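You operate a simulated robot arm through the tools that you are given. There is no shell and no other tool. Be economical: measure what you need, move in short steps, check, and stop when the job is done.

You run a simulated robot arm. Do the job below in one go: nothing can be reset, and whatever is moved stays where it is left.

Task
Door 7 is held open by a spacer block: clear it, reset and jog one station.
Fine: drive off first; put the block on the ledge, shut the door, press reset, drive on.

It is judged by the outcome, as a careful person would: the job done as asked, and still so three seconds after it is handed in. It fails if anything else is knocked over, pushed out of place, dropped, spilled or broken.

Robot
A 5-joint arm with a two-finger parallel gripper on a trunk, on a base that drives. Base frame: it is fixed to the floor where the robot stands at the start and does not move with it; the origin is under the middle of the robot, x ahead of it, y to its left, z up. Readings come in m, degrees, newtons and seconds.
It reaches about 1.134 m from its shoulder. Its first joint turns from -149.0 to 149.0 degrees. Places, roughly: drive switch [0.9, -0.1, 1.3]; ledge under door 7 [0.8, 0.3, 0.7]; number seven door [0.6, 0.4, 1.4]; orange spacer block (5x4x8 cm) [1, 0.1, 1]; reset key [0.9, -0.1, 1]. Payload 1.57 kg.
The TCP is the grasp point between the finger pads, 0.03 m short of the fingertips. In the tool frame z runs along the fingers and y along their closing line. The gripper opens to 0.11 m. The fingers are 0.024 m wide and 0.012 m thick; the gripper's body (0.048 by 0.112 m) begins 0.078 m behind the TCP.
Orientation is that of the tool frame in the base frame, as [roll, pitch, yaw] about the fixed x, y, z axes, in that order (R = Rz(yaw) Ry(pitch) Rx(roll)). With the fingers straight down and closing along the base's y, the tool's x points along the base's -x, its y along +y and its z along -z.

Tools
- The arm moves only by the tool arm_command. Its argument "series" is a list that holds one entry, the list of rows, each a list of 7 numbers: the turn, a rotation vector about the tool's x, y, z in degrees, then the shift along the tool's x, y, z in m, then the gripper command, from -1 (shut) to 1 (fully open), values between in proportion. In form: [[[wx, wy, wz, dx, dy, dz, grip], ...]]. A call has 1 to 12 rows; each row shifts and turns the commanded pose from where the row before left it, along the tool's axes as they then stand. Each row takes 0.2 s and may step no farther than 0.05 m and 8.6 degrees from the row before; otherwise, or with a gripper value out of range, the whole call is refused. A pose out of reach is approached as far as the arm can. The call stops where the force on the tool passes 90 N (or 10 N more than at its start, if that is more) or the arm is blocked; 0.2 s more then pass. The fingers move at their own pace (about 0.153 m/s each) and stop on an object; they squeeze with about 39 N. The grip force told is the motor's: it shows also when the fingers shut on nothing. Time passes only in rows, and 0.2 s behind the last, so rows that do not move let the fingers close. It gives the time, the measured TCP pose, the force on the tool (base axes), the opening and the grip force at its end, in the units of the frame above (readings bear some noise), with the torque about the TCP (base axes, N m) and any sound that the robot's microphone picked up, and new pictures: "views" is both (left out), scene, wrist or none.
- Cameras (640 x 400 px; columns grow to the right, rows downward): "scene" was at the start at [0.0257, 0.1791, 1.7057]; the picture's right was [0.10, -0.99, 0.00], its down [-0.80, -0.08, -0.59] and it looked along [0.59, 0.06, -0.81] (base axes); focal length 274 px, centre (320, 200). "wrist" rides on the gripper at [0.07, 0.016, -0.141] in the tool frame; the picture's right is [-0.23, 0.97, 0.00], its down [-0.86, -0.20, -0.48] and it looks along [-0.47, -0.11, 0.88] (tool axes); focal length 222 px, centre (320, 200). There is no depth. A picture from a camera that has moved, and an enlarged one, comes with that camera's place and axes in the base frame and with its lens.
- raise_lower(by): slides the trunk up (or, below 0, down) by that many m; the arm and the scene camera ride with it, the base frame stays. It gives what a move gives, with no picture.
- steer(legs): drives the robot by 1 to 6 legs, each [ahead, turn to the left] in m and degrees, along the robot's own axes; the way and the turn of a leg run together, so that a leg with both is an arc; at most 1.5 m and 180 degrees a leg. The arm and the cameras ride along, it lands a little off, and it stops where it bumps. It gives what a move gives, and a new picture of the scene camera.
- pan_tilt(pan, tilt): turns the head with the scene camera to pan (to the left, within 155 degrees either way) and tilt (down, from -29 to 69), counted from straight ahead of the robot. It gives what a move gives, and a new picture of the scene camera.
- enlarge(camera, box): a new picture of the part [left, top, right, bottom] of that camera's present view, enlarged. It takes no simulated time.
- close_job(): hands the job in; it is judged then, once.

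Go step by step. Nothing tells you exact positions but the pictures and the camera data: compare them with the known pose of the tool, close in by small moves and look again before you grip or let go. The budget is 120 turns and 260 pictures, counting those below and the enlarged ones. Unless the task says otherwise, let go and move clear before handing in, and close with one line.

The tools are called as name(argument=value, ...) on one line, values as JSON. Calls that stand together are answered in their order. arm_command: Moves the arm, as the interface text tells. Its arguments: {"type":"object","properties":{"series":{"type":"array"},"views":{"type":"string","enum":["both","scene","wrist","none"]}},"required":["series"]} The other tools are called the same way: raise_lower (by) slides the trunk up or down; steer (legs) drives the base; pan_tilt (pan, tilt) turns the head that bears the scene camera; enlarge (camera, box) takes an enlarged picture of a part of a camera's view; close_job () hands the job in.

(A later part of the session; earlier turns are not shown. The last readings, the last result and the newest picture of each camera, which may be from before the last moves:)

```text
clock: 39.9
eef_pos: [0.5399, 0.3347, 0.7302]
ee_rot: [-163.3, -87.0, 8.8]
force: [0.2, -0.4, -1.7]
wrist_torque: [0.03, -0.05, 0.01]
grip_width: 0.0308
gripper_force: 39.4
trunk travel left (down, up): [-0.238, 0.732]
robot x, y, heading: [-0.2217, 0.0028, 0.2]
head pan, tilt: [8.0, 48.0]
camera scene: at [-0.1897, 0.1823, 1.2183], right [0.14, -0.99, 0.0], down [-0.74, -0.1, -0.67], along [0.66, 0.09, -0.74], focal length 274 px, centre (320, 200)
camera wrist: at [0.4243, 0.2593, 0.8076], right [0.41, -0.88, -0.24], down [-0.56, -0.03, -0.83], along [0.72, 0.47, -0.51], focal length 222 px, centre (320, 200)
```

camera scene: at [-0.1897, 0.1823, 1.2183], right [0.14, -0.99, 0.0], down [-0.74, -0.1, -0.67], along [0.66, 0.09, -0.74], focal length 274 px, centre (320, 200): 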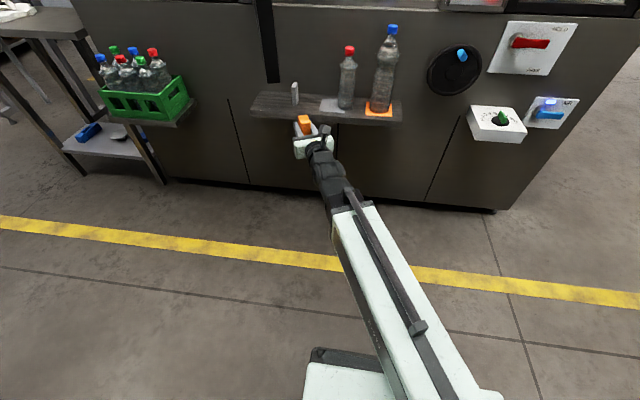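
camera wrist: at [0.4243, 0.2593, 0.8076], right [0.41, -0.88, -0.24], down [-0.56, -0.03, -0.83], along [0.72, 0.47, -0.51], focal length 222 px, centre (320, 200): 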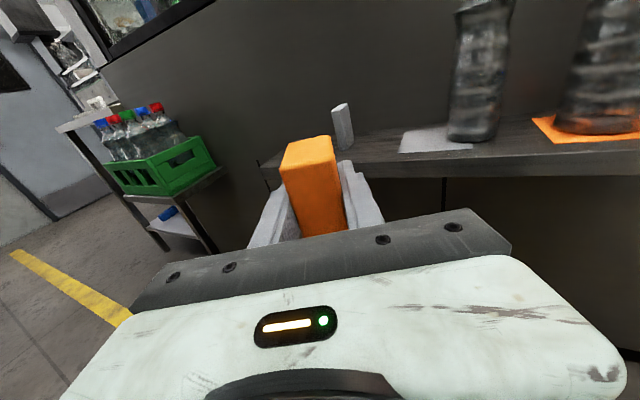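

Better triangulation puts the ledge top at z≈0.667 and the post at (0.785,0.418). I'll set the block at about (0.80,0.36). I'll raise slightly and drive forward.

raise_lower(by=0.015)

steer(legs=[[0.197, 0]])

enlarge(camera="wrist", box=[160, 40, 480, 240])

```text
clock: 40.5
eef_pos: [0.5416, 0.3348, 0.7454]
ee_rot: [-163.6, -86.9, 9.0]
force: [-0.1, -0.2, -1.1]
wrist_torque: [0.0, -0.03, 0.01]
grip_width: 0.0306
gripper_force: 39.0
trunk travel left (down, up): [-0.253, 0.717]
robot x, y, heading: [-0.2205, 0.0021, -0.2]
head pan, tilt: [8.0, 48.0]
```

```text
clock: 42.1
eef_pos: [0.7444, 0.3318, 0.7448]
ee_rot: [-163.4, -86.9, 8.8]
force: [-0.2, -0.3, -1.1]
wrist_torque: [0.01, -0.01, 0.0]
grip_width: 0.0303
gripper_force: 38.8
trunk travel left (down, up): [-0.253, 0.717]
robot x, y, heading: [-0.0209, 0.0012, -0.2]
head pan, tilt: [8.0, 48.0]
camera scene: at [0.0129, 0.1823, 1.2333], right [0.14, -0.99, 0.0], down [-0.74, -0.1, -0.67], along [0.66, 0.09, -0.74], focal length 274 px, centre (320, 200)
```

scene: 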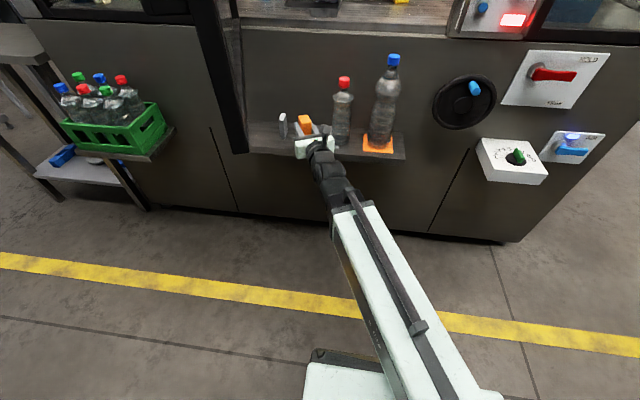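

```text
2.00 times, centred on (320, 140) of wrist
camera zoom: at [0.6276, 0.2562, 0.8226], right [0.4, -0.88, -0.24], down [-0.56, -0.03, -0.83], along [0.72, 0.47, -0.51], focal length 444 px, centre (320, 320)
```

zoom: 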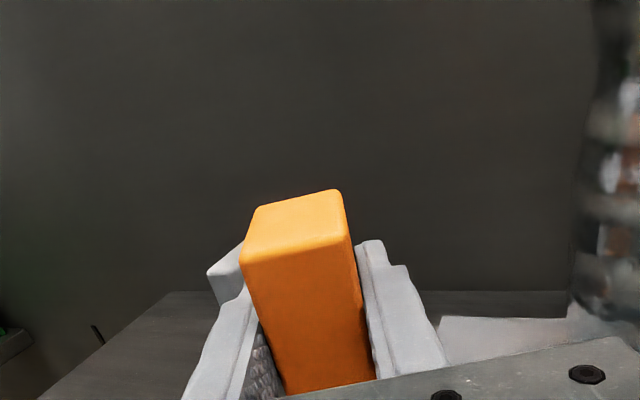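

The post's top is just left of the left finger. I'll extend 5.5 cm while easing 8 mm to the right to keep clear of it.

arm_command(series=[[[-0.3, 0, 0, 0, 0.004, 0.018, -1], [-0.3, 0, 0, 0, 0.004, 0.018, -1], [0, 0, 0, 0, 0, 0.018, -1]]], views="both")

enlarge(camera="scene", box=[240, 50, 420, 170])

```text
clock: 42.9
eef_pos: [0.7961, 0.3453, 0.7451]
ee_rot: [-164.7, -86.8, 9.2]
force: [0.0, -0.2, -0.9]
wrist_torque: [-0.01, -0.01, -0.01]
grip_width: 0.0305
gripper_force: 39.3
trunk travel left (down, up): [-0.253, 0.717]
robot x, y, heading: [-0.018, -0.0012, 0.1]
head pan, tilt: [8.0, 48.0]
camera scene: at [0.0128, 0.1823, 1.2333], right [0.14, -0.99, 0.0], down [-0.74, -0.1, -0.67], along [0.66, 0.09, -0.74], focal length 274 px, centre (320, 200)
camera wrist: at [0.6796, 0.2733, 0.8224], right [0.39, -0.89, -0.24], down [-0.56, -0.03, -0.83], along [0.73, 0.46, -0.51], focal length 222 px, centre (320, 200)
```

scene: 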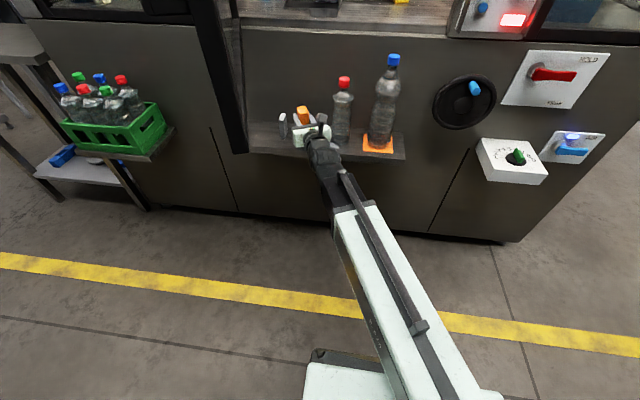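
wrist: 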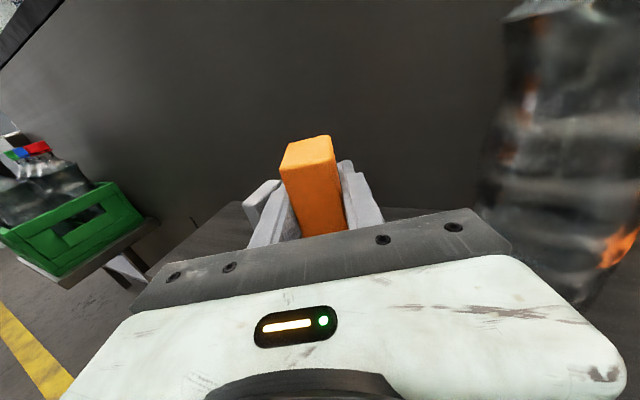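

```text
3.33 times, centred on (330, 110) of scene
camera zoom: at [0.0128, 0.1823, 1.2333], right [0.14, -0.99, 0.0], down [-0.74, -0.1, -0.67], along [0.66, 0.09, -0.74], focal length 914 px, centre (287, 500)
```

zoom: 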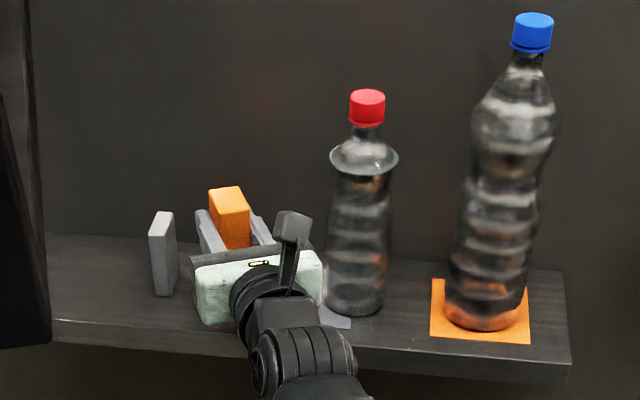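

All is clear around the gripper. I'll lower the trunk until the block touches.

raise_lower(by=-0.026)

enlarge(camera="scene", box=[240, 50, 420, 170])

```text
clock: 43.6
eef_pos: [0.7954, 0.3462, 0.7184]
ee_rot: [-164.6, -86.8, 9.2]
force: [-0.5, -0.8, -1.2]
wrist_torque: [-0.02, 0.03, 0.0]
grip_width: 0.0307
gripper_force: 38.7
trunk travel left (down, up): [-0.227, 0.743]
robot x, y, heading: [-0.0149, -0.0001, -0.2]
head pan, tilt: [8.0, 48.0]
```

```text
3.33 times, centred on (330, 110) of scene
camera zoom: at [0.0129, 0.1823, 1.2072], right [0.14, -0.99, 0.0], down [-0.74, -0.1, -0.67], along [0.66, 0.09, -0.74], focal length 914 px, centre (287, 500)
```

zoom: 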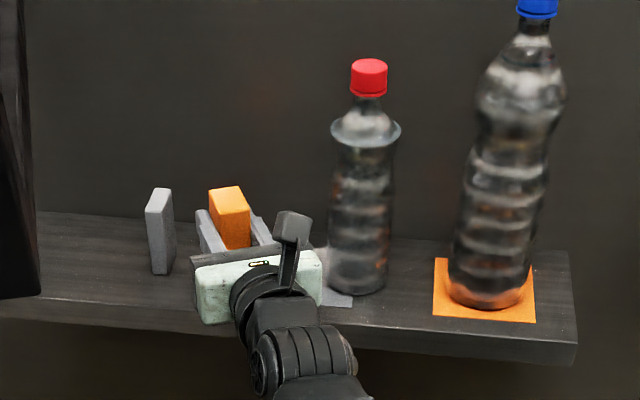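

There is no contact yet, so I'll lower in small steps.

raise_lower(by=-0.006)

raise_lower(by=-0.005)

```text
clock: 44.2
eef_pos: [0.7958, 0.3475, 0.7117]
ee_rot: [-164.6, -86.8, 9.3]
force: [0.0, -0.2, -1.0]
wrist_torque: [-0.01, 0.01, 0.0]
grip_width: 0.0305
gripper_force: 38.8
trunk travel left (down, up): [-0.221, 0.749]
robot x, y, heading: [-0.0202, 0.0005, 0.1]
head pan, tilt: [8.0, 48.0]
```

```text
clock: 44.7
eef_pos: [0.7959, 0.3475, 0.7081]
ee_rot: [-164.6, -86.8, 9.3]
force: [0.0, -0.2, -0.6]
wrist_torque: [-0.01, -0.01, 0.01]
grip_width: 0.0307
gripper_force: 39.4
trunk travel left (down, up): [-0.216, 0.754]
robot x, y, heading: [-0.0189, -0.0002, 0.2]
head pan, tilt: [8.0, 48.0]
```

Still free; I'll continue down.

raise_lower(by=-0.005)

arm_command(series=[[[0, 0, 0, 0, 0, 0, -1]]])

```text
clock: 45.3
eef_pos: [0.797, 0.3466, 0.7044]
ee_rot: [-164.6, -86.8, 9.3]
force: [0.2, -0.2, -0.2]
wrist_torque: [-0.01, -0.04, -0.04]
grip_width: 0.0301
gripper_force: 39.4
trunk travel left (down, up): [-0.211, 0.759]
robot x, y, heading: [-0.0189, 0.0031, -0.2]
head pan, tilt: [8.0, 48.0]
```

```text
clock: 45.7
eef_pos: [0.7962, 0.3471, 0.7024]
ee_rot: [-164.5, -86.8, 9.3]
force: [0.2, 0.2, -1.6]
wrist_torque: [0.0, -0.01, -0.03]
grip_width: 0.0304
gripper_force: 39.1
trunk travel left (down, up): [-0.211, 0.759]
robot x, y, heading: [-0.0158, -0.0003, -0.0]
head pan, tilt: [8.0, 48.0]
camera scene: at [0.0129, 0.1823, 1.1913], right [0.14, -0.99, 0.0], down [-0.74, -0.1, -0.67], along [0.66, 0.09, -0.74], focal length 274 px, centre (320, 200)
camera wrist: at [0.6794, 0.2732, 0.7804], right [0.39, -0.89, -0.24], down [-0.56, -0.03, -0.83], along [0.73, 0.46, -0.51], focal length 222 px, centre (320, 200)
```

scene: 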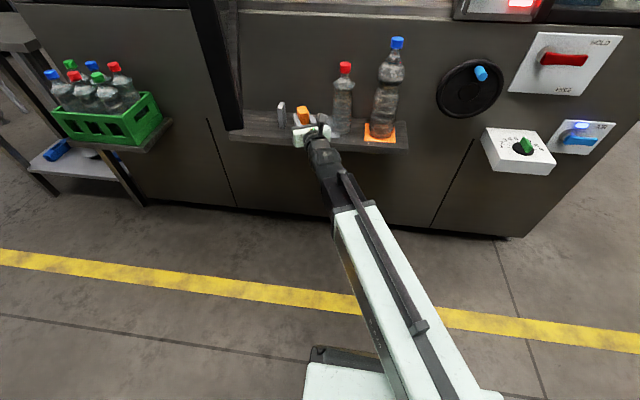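
wrist: 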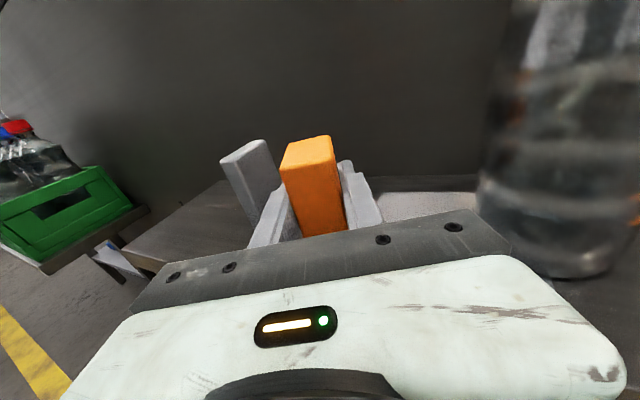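

Not seated yet; more small steps.

raise_lower(by=-0.005)

raise_lower(by=-0.004)

```text
clock: 46.2
eef_pos: [0.7968, 0.3461, 0.6997]
ee_rot: [-164.4, -87.0, 8.9]
force: [3.2, 1.5, 11.3]
wrist_torque: [-0.23, 0.07, 0.06]
grip_width: 0.0303
gripper_force: 39.8
trunk travel left (down, up): [-0.206, 0.764]
robot x, y, heading: [-0.0117, -0.001, -0.3]
head pan, tilt: [8.0, 48.0]
```

```text
clock: 46.7
eef_pos: [0.7937, 0.345, 0.6976]
ee_rot: [-163.0, -87.3, 7.7]
force: [7.2, 2.9, 31.1]
wrist_torque: [-0.41, -0.23, 0.09]
grip_width: 0.0303
gripper_force: 39.1
trunk travel left (down, up): [-0.202, 0.768]
robot x, y, heading: [-0.0165, -0.004, 0.0]
head pan, tilt: [8.0, 48.0]
```

The block is seated on the ledge (31 N), so I'll ease up 3 mm, open slightly and retract along the tool.

raise_lower(by=0.004)

arm_command(series=[[[0, 0, 0, 0, 0, 0, -0.3], [0, 0, 0, 0, 0, 0, -0.15], [0, 0, 0, 0, 0, 0, -0.15]]])

```text
clock: 47.3
eef_pos: [0.7954, 0.3461, 0.6984]
ee_rot: [-164.3, -86.9, 9.0]
force: [-1.6, -1.9, 5.8]
wrist_torque: [-0.11, -0.07, -0.05]
grip_width: 0.0306
gripper_force: 39.3
trunk travel left (down, up): [-0.206, 0.764]
robot x, y, heading: [-0.0191, 0.0017, -0.2]
head pan, tilt: [8.0, 48.0]
```

```text
clock: 48.1
eef_pos: [0.7952, 0.3461, 0.6985]
ee_rot: [-164.5, -86.7, 9.3]
force: [0.6, 0.5, 0.1]
wrist_torque: [0.0, 0.02, -0.01]
grip_width: 0.0463
gripper_force: 0.1
trunk travel left (down, up): [-0.206, 0.764]
robot x, y, heading: [-0.0146, -0.0021, -0.0]
head pan, tilt: [8.0, 48.0]
camera scene: at [0.0128, 0.1823, 1.1863], right [0.14, -0.99, 0.0], down [-0.74, -0.1, -0.67], along [0.66, 0.09, -0.74], focal length 274 px, centre (320, 200)
camera wrist: at [0.6793, 0.2732, 0.7754], right [0.39, -0.89, -0.24], down [-0.56, -0.03, -0.83], along [0.73, 0.46, -0.51], focal length 222 px, centre (320, 200)
```

scene: 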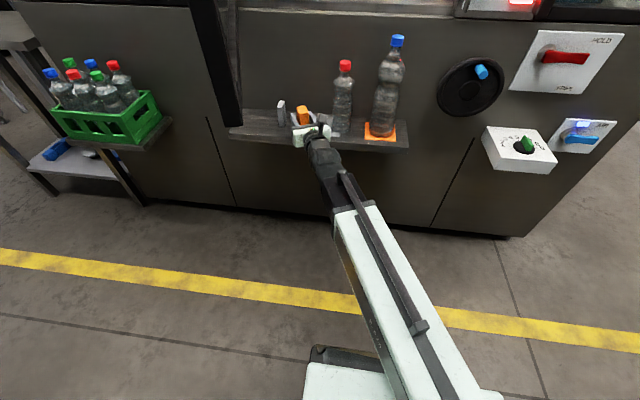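
wrist: 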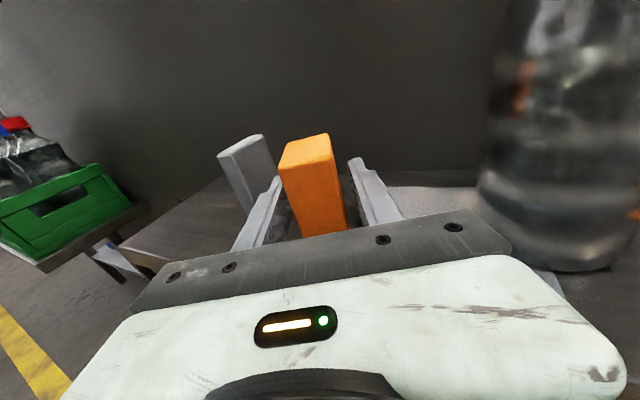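

The fingers are clear on both sides of the block. I'll retract along the tool, then drive back.

arm_command(series=[[[0, 0, 0, 0, 0, -0.02, -0.15], [0, 0, 0, 0, 0, -0.02, -0.15], [0, 0, 0, 0, 0, -0.02, -0.15], [0, 0, 0, 0, 0, -0.02, -0.15]]], views="wrist")

```text
clock: 49.1
eef_pos: [0.7248, 0.3137, 0.7005]
ee_rot: [-163.8, -87.0, 8.3]
force: [0.2, -0.6, -0.6]
wrist_torque: [0.02, -0.01, 0.01]
grip_width: 0.0469
gripper_force: 0.0
out of reach, approached as far as the arm can: row 4
trunk travel left (down, up): [-0.206, 0.764]
robot x, y, heading: [-0.0171, 0.0008, 0.1]
head pan, tilt: [8.0, 48.0]
camera wrist: at [0.6087, 0.2406, 0.7757], right [0.39, -0.89, -0.24], down [-0.56, -0.03, -0.83], along [0.73, 0.46, -0.51], focal length 222 px, centre (320, 200)
```

wrist: 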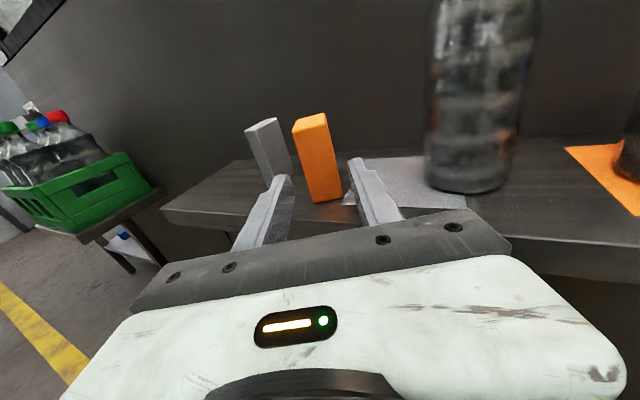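

The block stands free on the ledge beside the post. Before driving back further for the door, I'll look behind me and then at the door.

pan_tilt(pan=155, tilt=35)

pan_tilt(pan=60, tilt=30)

```text
clock: 51.4
eef_pos: [0.7262, 0.3145, 0.6993]
ee_rot: [-163.8, -87.1, 8.5]
force: [0.4, -0.3, -0.3]
wrist_torque: [0.05, 0.0, -0.02]
grip_width: 0.0467
gripper_force: 0.0
trunk travel left (down, up): [-0.206, 0.764]
robot x, y, heading: [-0.0174, 0.0018, -0.0]
head pan, tilt: [154.7, 35.0]
camera scene: at [-0.1448, 0.2093, 1.2053], right [0.43, 0.9, 0.0], down [0.52, -0.25, -0.82], along [-0.74, 0.35, -0.57], focal length 274 px, centre (320, 200)
```

scene: 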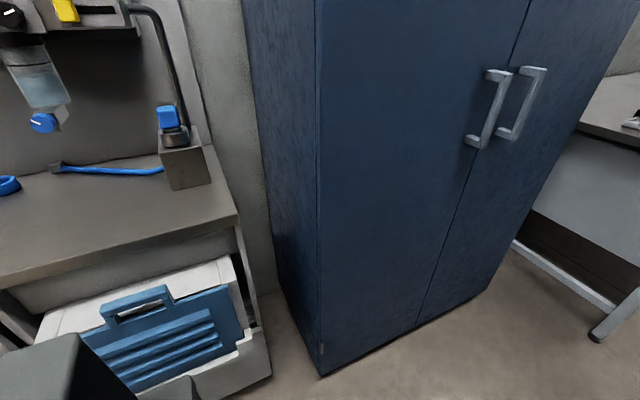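

```text
clock: 53.1
eef_pos: [0.7265, 0.3133, 0.6982]
ee_rot: [-163.8, -87.1, 8.4]
force: [0.1, -0.5, -0.5]
wrist_torque: [-0.01, 0.01, -0.03]
grip_width: 0.0469
gripper_force: 0.0
trunk travel left (down, up): [-0.206, 0.764]
robot x, y, heading: [-0.0155, 0.0017, 0.1]
head pan, tilt: [60.0, 30.0]
camera scene: at [-0.02, 0.2497, 1.2131], right [0.87, -0.5, 0.0], down [-0.25, -0.43, -0.87], along [0.43, 0.75, -0.5], focal length 274 px, centre (320, 200)
```

scene: 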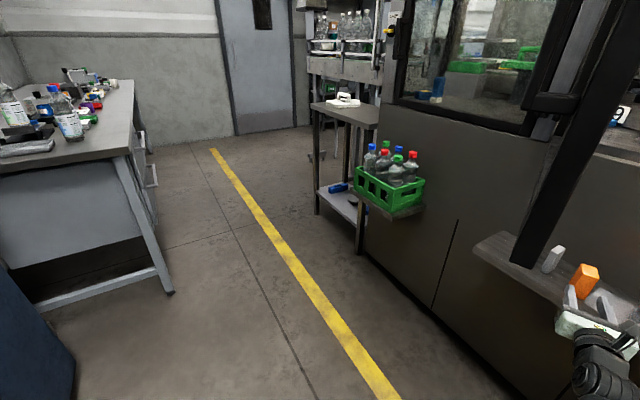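

Behind me the cabinet and bench start at about x -0.6, so backing up is limited. I'd rather shift the robot about 0.28 m to the right, which gives the arm a good sweep on the door's outer face. I'll check the right side first.

pan_tilt(pan=-100, tilt=40)

```text
clock: 55.5
eef_pos: [0.7258, 0.3138, 0.6987]
ee_rot: [-163.7, -87.0, 8.4]
force: [0.5, -0.3, 0.1]
wrist_torque: [-0.01, 0.01, -0.01]
grip_width: 0.0468
gripper_force: 0.1
trunk travel left (down, up): [-0.206, 0.764]
robot x, y, heading: [-0.0216, -0.0001, -0.1]
head pan, tilt: [-100.0, 40.0]
camera scene: at [-0.0802, 0.0878, 1.1978], right [-0.98, 0.18, 0.0], down [0.11, 0.63, -0.77], along [-0.13, -0.75, -0.64], focal length 274 px, centre (320, 200)
```

scene: 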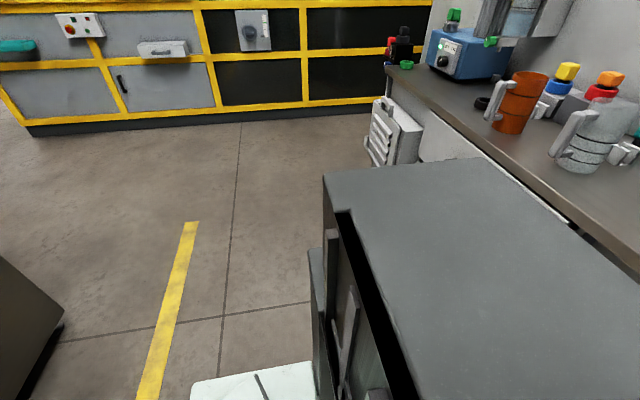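

The right side is clear for shuffling. I'll back 8 cm, turn left, reverse 0.28 m (toward −y), and turn back, with the arm low so it passes beneath the door.

steer(legs=[[-0.08, 0], [0, 90], [-0.28, 0]])

steer(legs=[[0, -90]])

pan_tilt(pan=30, tilt=15)

```text
clock: 62.0
eef_pos: [-0.4216, 0.4574, 0.6996]
ee_rot: [-164.0, -86.9, 99.8]
force: [-0.1, -0.1, 0.5]
wrist_torque: [-0.02, 0.01, 0.0]
grip_width: 0.0468
gripper_force: 0.1
trunk travel left (down, up): [-0.206, 0.764]
robot x, y, heading: [-0.0946, -0.2831, 90.6]
head pan, tilt: [-100.0, 40.0]
camera scene: at [-0.1809, -0.3395, 1.1978], right [-0.16, -0.99, 0.0], down [-0.63, 0.1, -0.77], along [0.76, -0.12, -0.64], focal length 274 px, centre (320, 200)
```

scene: 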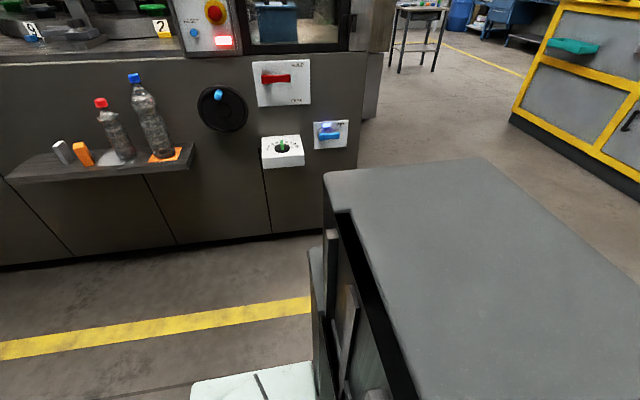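

```text
clock: 63.8
eef_pos: [-0.1413, 0.5268, 0.6981]
ee_rot: [-162.3, -87.0, 77.5]
force: [0.4, -0.1, -0.4]
wrist_torque: [-0.03, 0.0, -0.03]
grip_width: 0.0469
gripper_force: 0.2
trunk travel left (down, up): [-0.206, 0.764]
robot x, y, heading: [-0.0918, -0.2767, 73.0]
head pan, tilt: [-100.0, 40.0]
stopped in leg 1: the robot was blocked; the commanded pose is now the measured one
camera scene: at [-0.1968, -0.3108, 1.1978], right [-0.45, -0.89, 0.0], down [-0.57, 0.29, -0.77], along [0.68, -0.34, -0.64], focal length 274 px, centre (320, 200)
```

scene: 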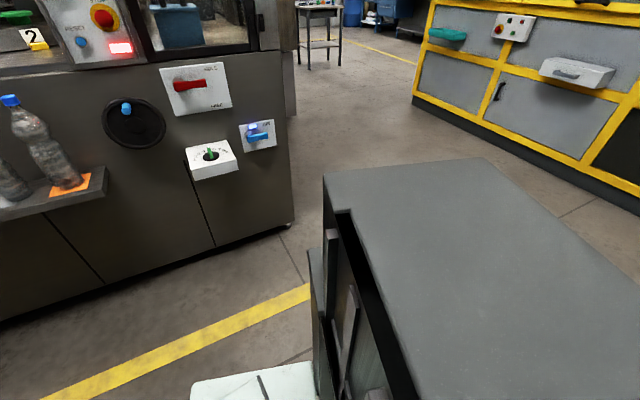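

```text
clock: 66.0
eef_pos: [-0.1417, 0.5271, 0.6995]
ee_rot: [-162.8, -87.0, 78.0]
force: [-0.3, 0.0, 0.0]
wrist_torque: [-0.02, 0.01, 0.02]
grip_width: 0.0467
gripper_force: 0.2
trunk travel left (down, up): [-0.206, 0.764]
robot x, y, heading: [-0.0937, -0.2808, 73.2]
head pan, tilt: [30.0, 15.0]
camera scene: at [-0.2941, -0.1815, 1.2373], right [0.97, 0.23, 0.0], down [0.06, -0.25, -0.97], along [-0.22, 0.94, -0.26], focal length 274 px, centre (320, 200)
```

scene: 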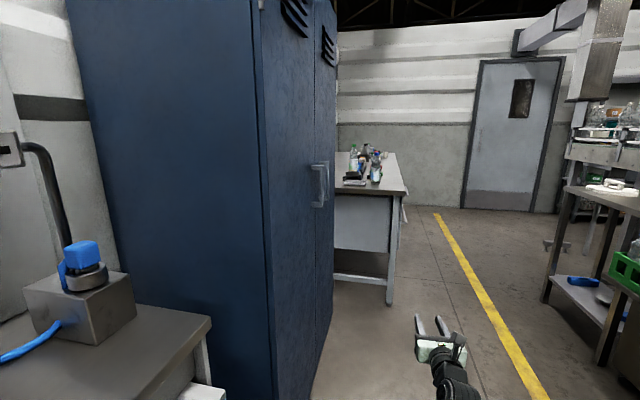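

The turn back was blocked at heading 73, so the robot's rear must be against the bench edge. I'll swing the arm forward, move forward, and re-do the shuffle with more room at the rear.

arm_command(series=[[[-3.5, 0, 0, 0, 0.049, 0, -1], [-3.5, 0, 0, 0, 0.049, 0, -1], [-3.5, 0, 0, 0, 0.049, 0, -1], [-3.5, 0, 0, 0, 0.049, 0, -1], [-3.5, 0, 0, 0, 0.049, 0, -1], [-3.5, 0, 0, 0, 0.049, 0, -1], [-3.5, 0, 0, 0, 0.049, 0, -1], [-3.5, 0, 0, 0, 0.049, 0, -1], [-3.5, 0, 0, 0, 0.049, 0, -1], [-3.5, 0, 0, 0, 0.049, 0, -1]]], views="none")

pan_tilt(pan=130, tilt=45)

```text
clock: 68.2
eef_pos: [0.3331, 0.4401, 0.6985]
ee_rot: [162.8, -86.8, 77.5]
force: [0.4, 0.2, 0.2]
wrist_torque: [0.02, -0.02, -0.01]
grip_width: 0.0003
gripper_force: 20.7
trunk travel left (down, up): [-0.206, 0.764]
robot x, y, heading: [-0.0938, -0.2777, 73.2]
head pan, tilt: [30.0, 15.0]
```

```text
clock: 69.9
eef_pos: [0.3325, 0.4412, 0.698]
ee_rot: [162.8, -86.9, 77.5]
force: [-0.1, 0.5, 0.1]
wrist_torque: [-0.05, 0.01, 0.01]
grip_width: 0.0
gripper_force: 21.0
trunk travel left (down, up): [-0.206, 0.764]
robot x, y, heading: [-0.0933, -0.2775, 73.1]
head pan, tilt: [130.0, 45.0]
camera scene: at [-0.3474, -0.3045, 1.1905], right [-0.39, 0.92, 0.0], down [0.65, 0.28, -0.71], along [-0.65, -0.28, -0.71], focal length 274 px, centre (320, 200)
```

scene: 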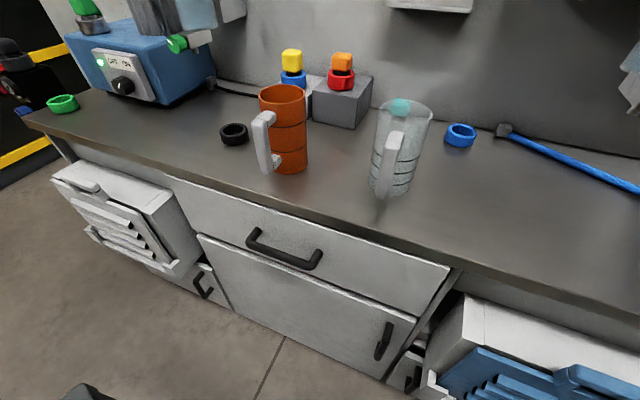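

The arm is clear. I'll drive forward along the present heading, turn left a bit, and reverse diagonally to gain rear room.

steer(legs=[[0.2, 0], [0, 32], [-0.24, 0]])

steer(legs=[[0, -45]])

```text
clock: 72.9
eef_pos: [0.0023, 0.7522, 0.6977]
ee_rot: [162.4, -86.9, 106.0]
force: [0.6, 0.1, -0.2]
wrist_torque: [-0.01, 0.0, -0.04]
grip_width: 0.0
gripper_force: 21.3
trunk travel left (down, up): [-0.206, 0.764]
robot x, y, heading: [-0.0335, -0.083, 97.9]
head pan, tilt: [130.0, 45.0]
stopped in leg 2: the robot was blocked; the commanded pose is now the measured one
camera scene: at [-0.2514, -0.2108, 1.1905], right [-0.74, 0.67, 0.0], down [0.48, 0.52, -0.71], along [-0.48, -0.52, -0.71], focal length 274 px, centre (320, 200)
```

scene: 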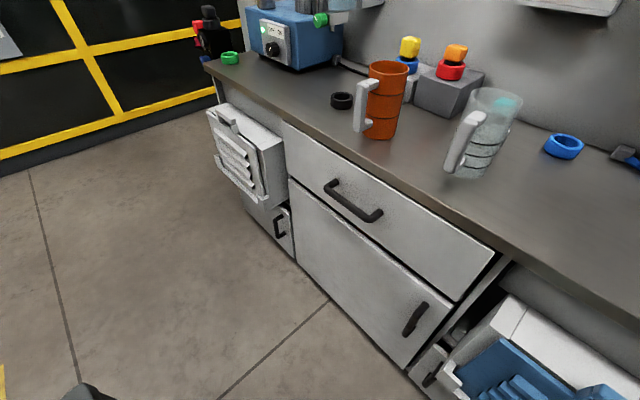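

```text
clock: 74.7
eef_pos: [0.4045, 0.6285, 0.6984]
ee_rot: [164.5, -86.9, 74.5]
force: [-0.5, -0.8, 0.0]
wrist_torque: [0.03, 0.03, -0.01]
grip_width: 0.0
gripper_force: 21.7
trunk travel left (down, up): [-0.206, 0.764]
robot x, y, heading: [-0.0342, -0.0808, 72.0]
head pan, tilt: [130.0, 45.0]
stopped in leg 1: the robot was blocked; the commanded pose is now the measured one
camera scene: at [-0.2894, -0.1034, 1.1905], right [-0.38, 0.93, 0.0], down [0.66, 0.27, -0.71], along [-0.66, -0.27, -0.71], focal length 274 px, centre (320, 200)
```

scene: 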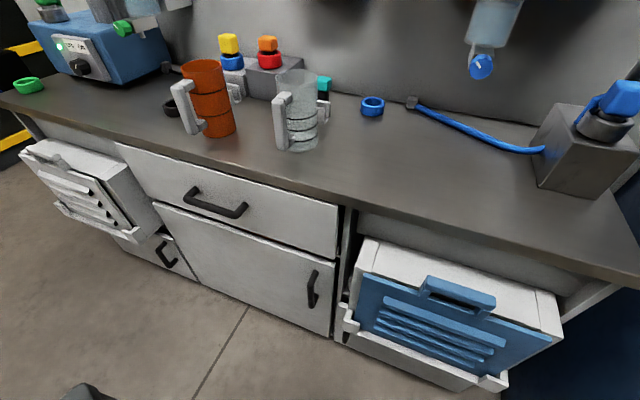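

Turning was blocked again in open space, which is odd. I'll look down on both sides of the base before moving more.

pan_tilt(pan=90, tilt=60)

pan_tilt(pan=-40, tilt=45)

pan_tilt(pan=10, tilt=35)

```text
clock: 75.8
eef_pos: [0.4081, 0.6274, 0.6979]
ee_rot: [163.9, -86.9, 75.1]
force: [0.1, -0.1, -0.3]
wrist_torque: [-0.01, -0.02, 0.01]
grip_width: 0.0
gripper_force: 21.7
trunk travel left (down, up): [-0.206, 0.764]
robot x, y, heading: [-0.0343, -0.0838, 72.0]
head pan, tilt: [90.0, 60.0]
camera scene: at [-0.2776, -0.0523, 1.1711], right [0.31, 0.95, 0.0], down [0.82, -0.27, -0.5], along [-0.48, 0.15, -0.87], focal length 274 px, centre (320, 200)
```

scene: 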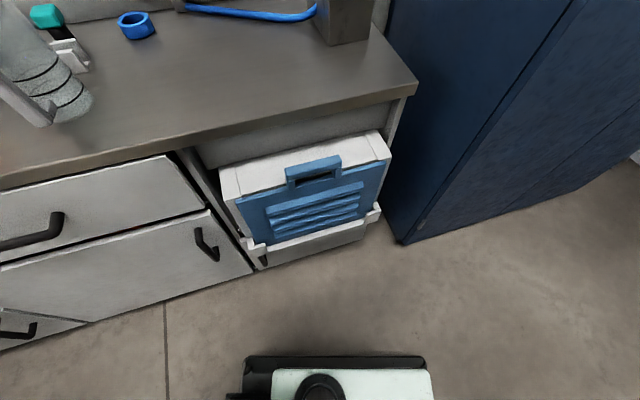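

```text
clock: 77.9
eef_pos: [0.4074, 0.6283, 0.6986]
ee_rot: [163.9, -86.9, 75.0]
force: [0.3, 0.0, 0.1]
wrist_torque: [0.03, -0.04, -0.02]
grip_width: 0.0
gripper_force: 21.3
trunk travel left (down, up): [-0.206, 0.764]
robot x, y, heading: [-0.0358, -0.0829, 72.3]
head pan, tilt: [-40.0, 45.0]
camera scene: at [-0.1452, -0.0294, 1.1905], right [0.53, -0.85, 0.0], down [-0.6, -0.38, -0.71], along [0.6, 0.38, -0.71], focal length 274 px, centre (320, 200)
```

scene: 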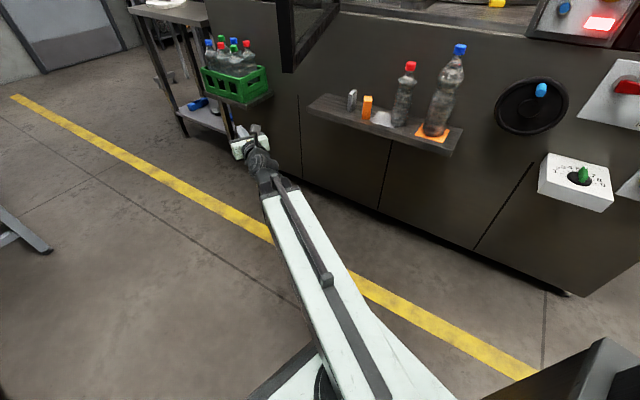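

```text
clock: 79.1
eef_pos: [0.407, 0.6276, 0.6993]
ee_rot: [163.9, -86.9, 75.2]
force: [-0.6, -0.5, 0.3]
wrist_torque: [0.01, 0.0, -0.03]
grip_width: 0.0
gripper_force: 21.9
trunk travel left (down, up): [-0.206, 0.764]
robot x, y, heading: [-0.0384, -0.0838, 72.1]
head pan, tilt: [10.0, 35.0]
camera scene: at [-0.2019, 0.0145, 1.2053], right [0.99, -0.14, 0.0], down [-0.08, -0.57, -0.82], along [0.11, 0.81, -0.57], focal length 274 px, centre (320, 200)
```

scene: 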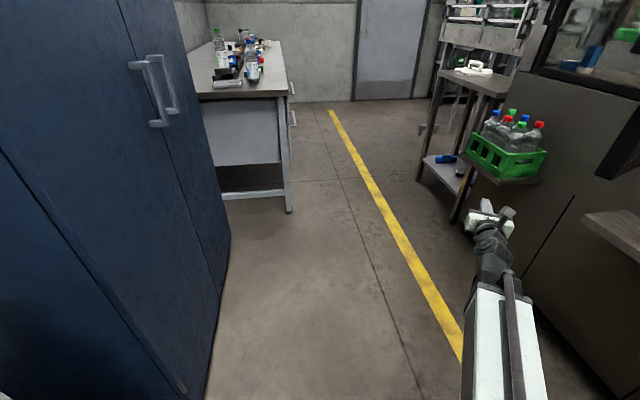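

Nothing is touching anywhere that I can see. I'll retry a smaller right turn.

steer(legs=[[0, -20]])

```text
clock: 80.6
eef_pos: [0.6294, 0.4273, 0.6983]
ee_rot: [164.5, -86.9, 54.0]
force: [-0.7, 0.5, 0.3]
wrist_torque: [-0.02, 0.01, -0.02]
grip_width: 0.0001
gripper_force: 21.0
trunk travel left (down, up): [-0.206, 0.764]
robot x, y, heading: [-0.0358, -0.0813, 51.9]
head pan, tilt: [10.0, 35.0]
camera scene: at [-0.1612, 0.0677, 1.2053], right [0.88, -0.47, 0.0], down [-0.27, -0.51, -0.82], along [0.38, 0.72, -0.57], focal length 274 px, centre (320, 200)
```

scene: 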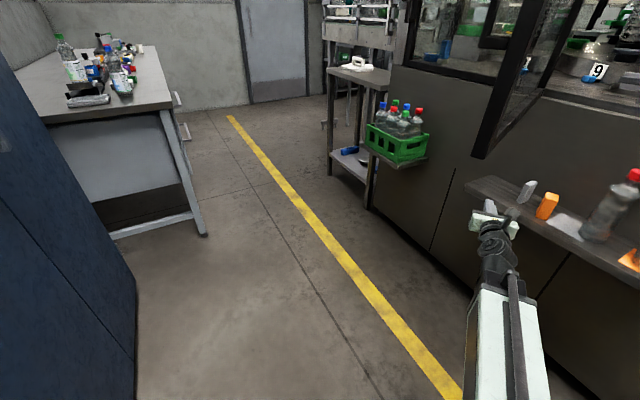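

That worked (the earlier blocks seem tied to the head being turned backward). I'll continue: turn left to ~80, reverse 0.2, then swing the arm left in stages as I turn back to face the machine.

steer(legs=[[0, 28], [-0.2, 0]])

arm_command(series=[[[3.5, 0, 0, 0, -0.049, 0, -1], [3.5, 0, 0, 0, -0.049, 0, -1], [3.5, 0, 0, 0, -0.049, 0, -1], [3.5, 0, 0, 0, -0.049, 0, -1], [3.5, 0, 0, 0, -0.049, 0, -1], [3.5, 0, 0, 0, -0.049, 0, -1], [3.5, 0, 0, 0, -0.049, 0, -1], [3.5, 0, 0, 0, -0.049, 0, -1], [3.5, 0, 0, 0, -0.049, 0, -1], [3.5, 0, 0, 0, -0.049, 0, -1]]], views="none")

steer(legs=[[0, -40]])

```text
clock: 83.6
eef_pos: [0.2743, 0.4839, 0.6977]
ee_rot: [165.0, -86.8, 81.7]
force: [-0.6, 0.5, 0.2]
wrist_torque: [0.04, 0.02, 0.02]
grip_width: 0.0001
gripper_force: 21.1
trunk travel left (down, up): [-0.206, 0.764]
robot x, y, heading: [-0.072, -0.2786, 80.2]
head pan, tilt: [10.0, 35.0]
camera scene: at [-0.2497, -0.2045, 1.2054], right [1.0, 0.0, 0.0], down [0.0, -0.57, -0.82], along [0.0, 0.82, -0.57], focal length 274 px, centre (320, 200)
```

scene: 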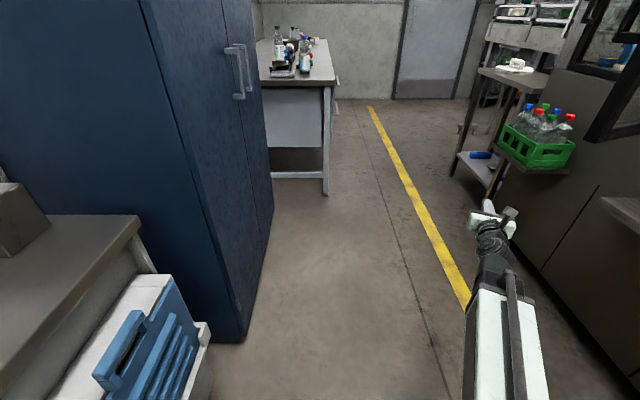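

```text
clock: 85.8
eef_pos: [-0.2037, 0.5468, 0.699]
ee_rot: [-157.8, -87.1, 79.5]
force: [-0.1, -0.1, 0.8]
wrist_torque: [0.02, 0.0, 0.01]
grip_width: 0.0001
gripper_force: 21.5
out of reach, approached as far as the arm can: row 3, 8
trunk travel left (down, up): [-0.206, 0.764]
robot x, y, heading: [-0.0724, -0.278, 80.0]
head pan, tilt: [10.0, 35.0]
```

```text
clock: 87.7
eef_pos: [0.2414, 0.4972, 0.6994]
ee_rot: [-160.9, -87.2, 51.8]
force: [0.0, -0.6, 0.4]
wrist_torque: [0.0, -0.01, 0.0]
grip_width: 0.0
gripper_force: 21.1
trunk travel left (down, up): [-0.206, 0.764]
robot x, y, heading: [-0.0761, -0.2765, 52.6]
head pan, tilt: [10.0, 35.0]
stopped in leg 1: the robot was blocked; the commanded pose is now the measured one
camera scene: at [-0.2001, -0.1287, 1.2053], right [0.89, -0.46, 0.0], down [-0.26, -0.51, -0.82], along [0.38, 0.73, -0.57], focal length 274 px, centre (320, 200)
```

scene: 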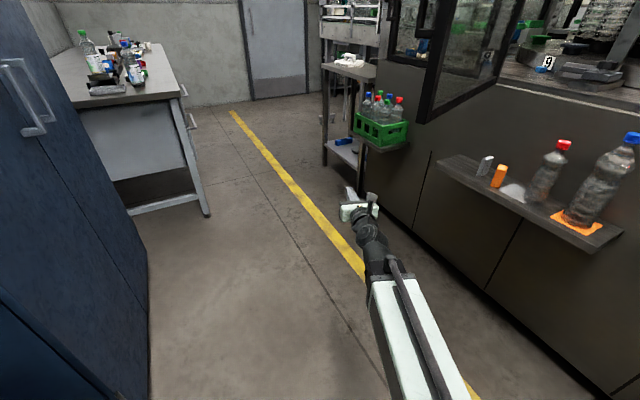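

It stopped midway again with nothing nearby; smaller turns work. I'll swing the arm further left and turn in smaller legs.

arm_command(series=[[[3.5, 0, 0, 0, -0.049, 0, -1], [3.5, 0, 0, 0, -0.049, 0, -1], [3.5, 0, 0, 0, -0.049, 0, -1], [3.5, 0, 0, 0, -0.049, 0, -1], [3.5, 0, 0, 0, -0.049, 0, -1], [3.5, 0, 0, 0, -0.049, 0, -1], [3.5, 0, 0, 0, -0.049, 0, -1], [3.5, 0, 0, 0, -0.049, 0, -1], [3.5, 0, 0, 0, -0.049, 0, -1], [3.5, 0, 0, 0, -0.049, 0, -1]]], views="none")

steer(legs=[[0, -18], [0, -18]])

```text
clock: 89.9
eef_pos: [-0.2404, 0.5262, 0.705]
ee_rot: [-121.6, -87.2, 47.3]
force: [0.1, -0.6, -0.3]
wrist_torque: [0.02, -0.01, 0.0]
grip_width: 0.0
gripper_force: 22.0
out of reach, approached as far as the arm can: row 4, 9
trunk travel left (down, up): [-0.206, 0.764]
robot x, y, heading: [-0.0766, -0.2749, 52.8]
head pan, tilt: [10.0, 35.0]
```

```text
clock: 92.3
eef_pos: [0.2602, 0.4701, 0.7044]
ee_rot: [-121.9, -87.3, 11.7]
force: [-0.4, 0.4, -1.2]
wrist_torque: [-0.04, 0.02, -0.02]
grip_width: 0.0003
gripper_force: 21.2
trunk travel left (down, up): [-0.206, 0.764]
robot x, y, heading: [-0.0766, -0.2775, 17.6]
head pan, tilt: [10.0, 35.0]
camera scene: at [-0.094, -0.0856, 1.2054], right [0.46, -0.89, 0.0], down [-0.51, -0.26, -0.82], along [0.73, 0.38, -0.57], focal length 274 px, centre (320, 200)
```

scene: 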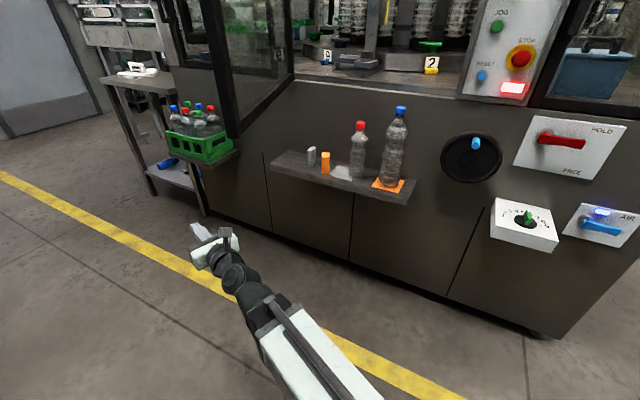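

The arm is now left of the door edge (edge ≈ (0.31,0.34), hinge ≈ (0.86,0.52)). I'll swing 10° more left for clearance and raise the trunk so the tool sits at z≈1.35 outside the door.

arm_command(series=[[[3.4, 0, 0, 0, -0.048, 0, -1], [3.4, 0, 0, 0, -0.048, 0, -1], [3.4, 0, 0, 0, -0.048, 0, -1]]], views="none")

raise_lower(by=0.65)

pan_tilt(pan=15, tilt=40)

```text
clock: 93.1
eef_pos: [0.1229, 0.5136, 0.7075]
ee_rot: [-109.7, -87.3, 9.9]
force: [0.1, -0.2, 0.0]
wrist_torque: [-0.01, 0.0, 0.01]
grip_width: 0.0002
gripper_force: 21.0
out of reach, approached as far as the arm can: row 2
trunk travel left (down, up): [-0.206, 0.764]
robot x, y, heading: [-0.0757, -0.2762, 17.3]
head pan, tilt: [10.0, 35.0]
```

```text
refused: 0.65 is not a number from -0.4 to 0.4
```

```text
clock: 93.7
eef_pos: [0.1233, 0.513, 0.708]
ee_rot: [-109.9, -87.4, 10.1]
force: [-0.2, 0.1, -1.5]
wrist_torque: [0.02, 0.0, -0.03]
grip_width: 0.0
gripper_force: 21.0
trunk travel left (down, up): [-0.206, 0.764]
robot x, y, heading: [-0.0788, -0.2791, 17.1]
head pan, tilt: [15.0, 40.0]
camera scene: at [-0.1005, -0.0806, 1.1978], right [0.53, -0.85, 0.0], down [-0.54, -0.34, -0.77], along [0.65, 0.41, -0.64], focal length 274 px, centre (320, 200)
```

scene: 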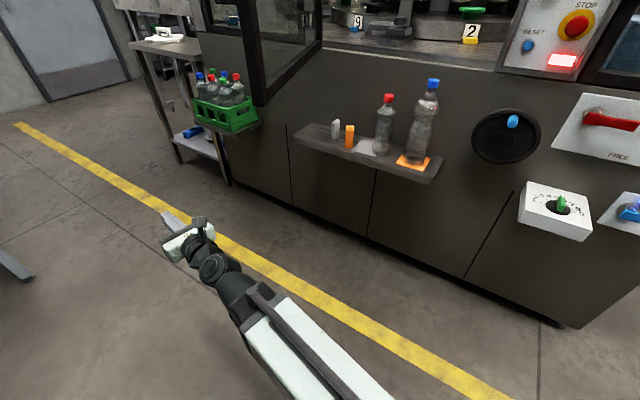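

Trunk moves are limited to 0.4 m, so I'll raise in two steps and look.

raise_lower(by=0.4)

raise_lower(by=0.25)

arm_command(series=[[[0, 0, 0, 0, 0, 0, -1]]])

```text
clock: 97.6
eef_pos: [0.1231, 0.5139, 1.1075]
ee_rot: [-110.0, -87.4, 10.1]
force: [0.2, 0.7, 0.2]
wrist_torque: [-0.02, 0.01, -0.01]
grip_width: 0.0001
gripper_force: 21.4
trunk travel left (down, up): [-0.606, 0.364]
robot x, y, heading: [-0.0801, -0.2771, 17.5]
head pan, tilt: [15.0, 40.0]
```

```text
clock: 100.1
eef_pos: [0.123, 0.5146, 1.3556]
ee_rot: [-110.1, -87.4, 10.2]
force: [0.4, -0.9, 0.2]
wrist_torque: [0.04, -0.02, 0.05]
grip_width: 0.0
gripper_force: 20.9
trunk travel left (down, up): [-0.856, 0.114]
robot x, y, heading: [-0.0799, -0.276, 17.2]
head pan, tilt: [15.0, 40.0]
```

```text
clock: 100.5
eef_pos: [0.1242, 0.5116, 1.358]
ee_rot: [-110.1, -87.3, 10.1]
force: [-0.6, -0.1, 0.8]
wrist_torque: [0.01, 0.02, -0.01]
grip_width: 0.0
gripper_force: 21.2
trunk travel left (down, up): [-0.856, 0.114]
robot x, y, heading: [-0.0782, -0.2744, 17.2]
head pan, tilt: [15.0, 40.0]
camera scene: at [-0.1005, -0.0806, 1.8478], right [0.53, -0.85, 0.0], down [-0.54, -0.34, -0.77], along [0.65, 0.41, -0.64], focal length 274 px, centre (320, 200)
camera wrist: at [0.1188, 0.3715, 1.4286], right [0.95, -0.17, -0.27], down [-0.32, -0.44, -0.84], along [0.02, 0.88, -0.47], focal length 222 px, centre (320, 200)
```

scene: 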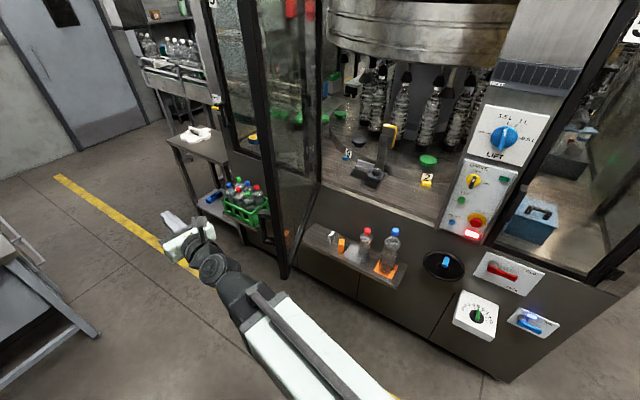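
wrist: 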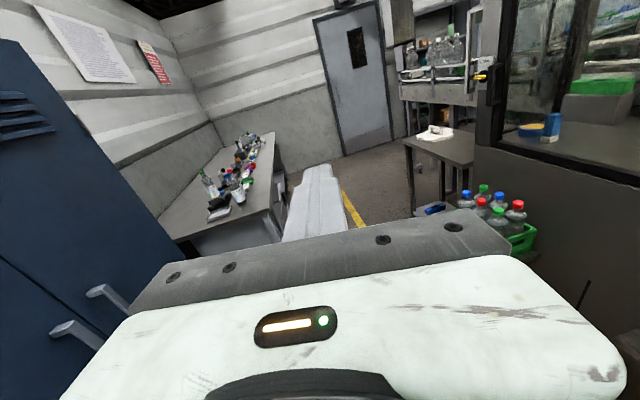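

The tool is outside the door, above its handle. I'll sweep the arm clockwise to push the free edge shut, watching the forces.

arm_command(series=[[[-3.4, 0, 0, 0, 0.048, 0, -1], [-3.4, 0, 0, 0, 0.048, 0, -1], [-3.4, 0, 0, 0, 0.048, 0, -1], [-3.4, 0, 0, 0, 0.048, 0, -1], [-3.4, 0, 0, 0, 0.048, 0, -1], [-3.4, 0, 0, 0, 0.048, 0, -1], [-3.4, 0, 0, 0, 0.048, 0, -1], [-3.4, 0, 0, 0, 0.048, 0, -1]]], views="scene")

```text
clock: 102.3
eef_pos: [0.4781, 0.3724, 1.3518]
ee_rot: [-138.6, -87.2, 11.5]
force: [-0.9, 0.5, -0.2]
wrist_torque: [0.02, -0.02, 0.01]
grip_width: 0.0
gripper_force: 21.3
out of reach, approached as far as the arm can: row 3, 5, 8
trunk travel left (down, up): [-0.856, 0.114]
robot x, y, heading: [-0.0752, -0.279, 17.4]
head pan, tilt: [15.0, 40.0]
camera scene: at [-0.0998, -0.0808, 1.8478], right [0.53, -0.85, 0.0], down [-0.54, -0.34, -0.77], along [0.65, 0.41, -0.64], focal length 274 px, centre (320, 200)
```

scene: 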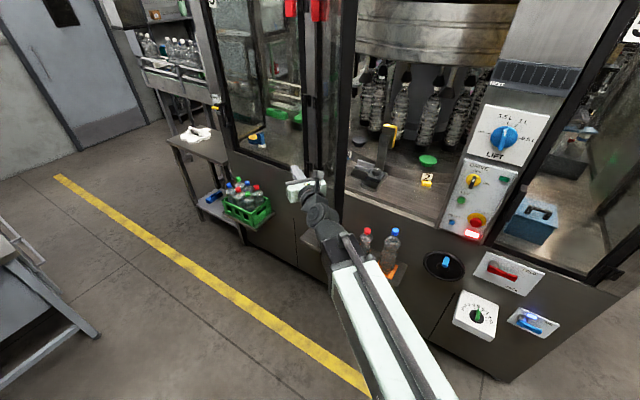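

The door is swinging with little force. I'll continue the sweep.

arm_command(series=[[[-3.3, 0, 0, 0, 0.047, 0, -1], [-3.3, 0, 0, 0, 0.047, 0, -1], [-3.3, 0, 0, 0, 0.047, 0, -1], [-3.3, 0, 0, 0, 0.047, 0, -1], [-3.3, 0, 0, 0, 0.047, 0.003, -1], [-3.3, 0, 0, 0, 0.047, 0.003, -1]]], views="both")

```text
clock: 103.7
eef_pos: [0.6807, 0.1735, 1.35]
ee_rot: [-158.1, -87.2, 11.2]
force: [-0.2, 0.3, -0.3]
wrist_torque: [0.02, 0.0, 0.04]
grip_width: 0.0001
gripper_force: 21.7
out of reach, approached as far as the arm can: row 3
trunk travel left (down, up): [-0.856, 0.114]
robot x, y, heading: [-0.0729, -0.2767, 17.3]
head pan, tilt: [15.0, 40.0]
camera scene: at [-0.0998, -0.0813, 1.8479], right [0.53, -0.85, 0.0], down [-0.54, -0.34, -0.77], along [0.65, 0.41, -0.64], focal length 274 px, centre (320, 200)
camera wrist: at [0.5749, 0.0838, 1.426], right [0.52, -0.82, -0.24], down [-0.55, -0.1, -0.83], along [0.65, 0.57, -0.5], focal length 222 px, centre (320, 200)
```

scene: 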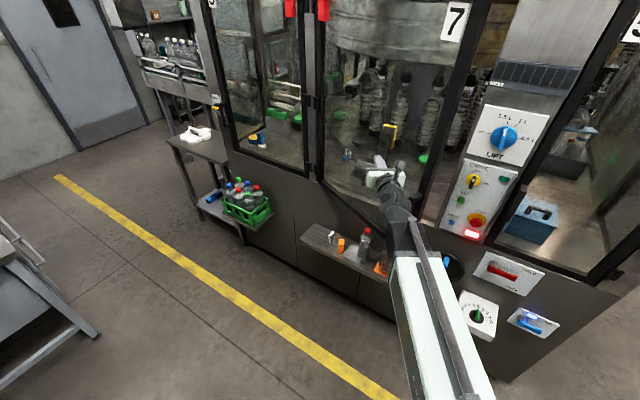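
wrist: 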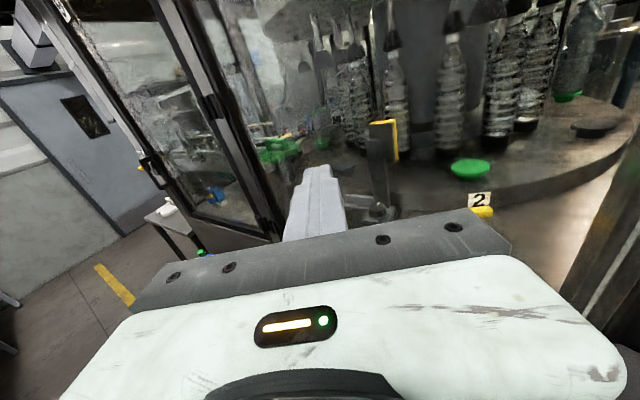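

The door is about halfway shut, and the gripper is on its outer face. I'll keep sweeping gently toward the edge stile.

arm_command(series=[[[-3.3, 0, 0, 0, 0.047, 0, -1], [-3.3, 0, 0, 0, 0.047, 0, -1], [-3.3, 0, 0, 0, 0.047, 0, -1]]], views="scene")

```text
clock: 104.5
eef_pos: [0.7481, 0.0525, 1.3492]
ee_rot: [-167.4, -87.1, 10.5]
force: [-0.1, 0.1, -0.6]
wrist_torque: [0.0, 0.01, -0.01]
grip_width: 0.0
gripper_force: 21.2
out of reach, approached as far as the arm can: row 2
trunk travel left (down, up): [-0.856, 0.114]
robot x, y, heading: [-0.0774, -0.2765, 17.3]
head pan, tilt: [15.0, 40.0]
camera scene: at [-0.0999, -0.0813, 1.8479], right [0.53, -0.85, 0.0], down [-0.54, -0.34, -0.77], along [0.65, 0.41, -0.64], focal length 274 px, centre (320, 200)
```

scene: 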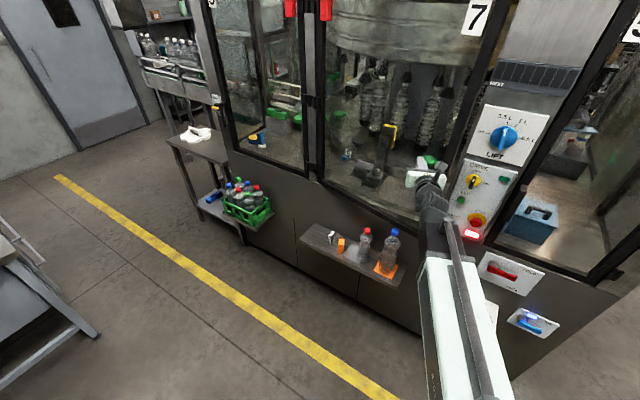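

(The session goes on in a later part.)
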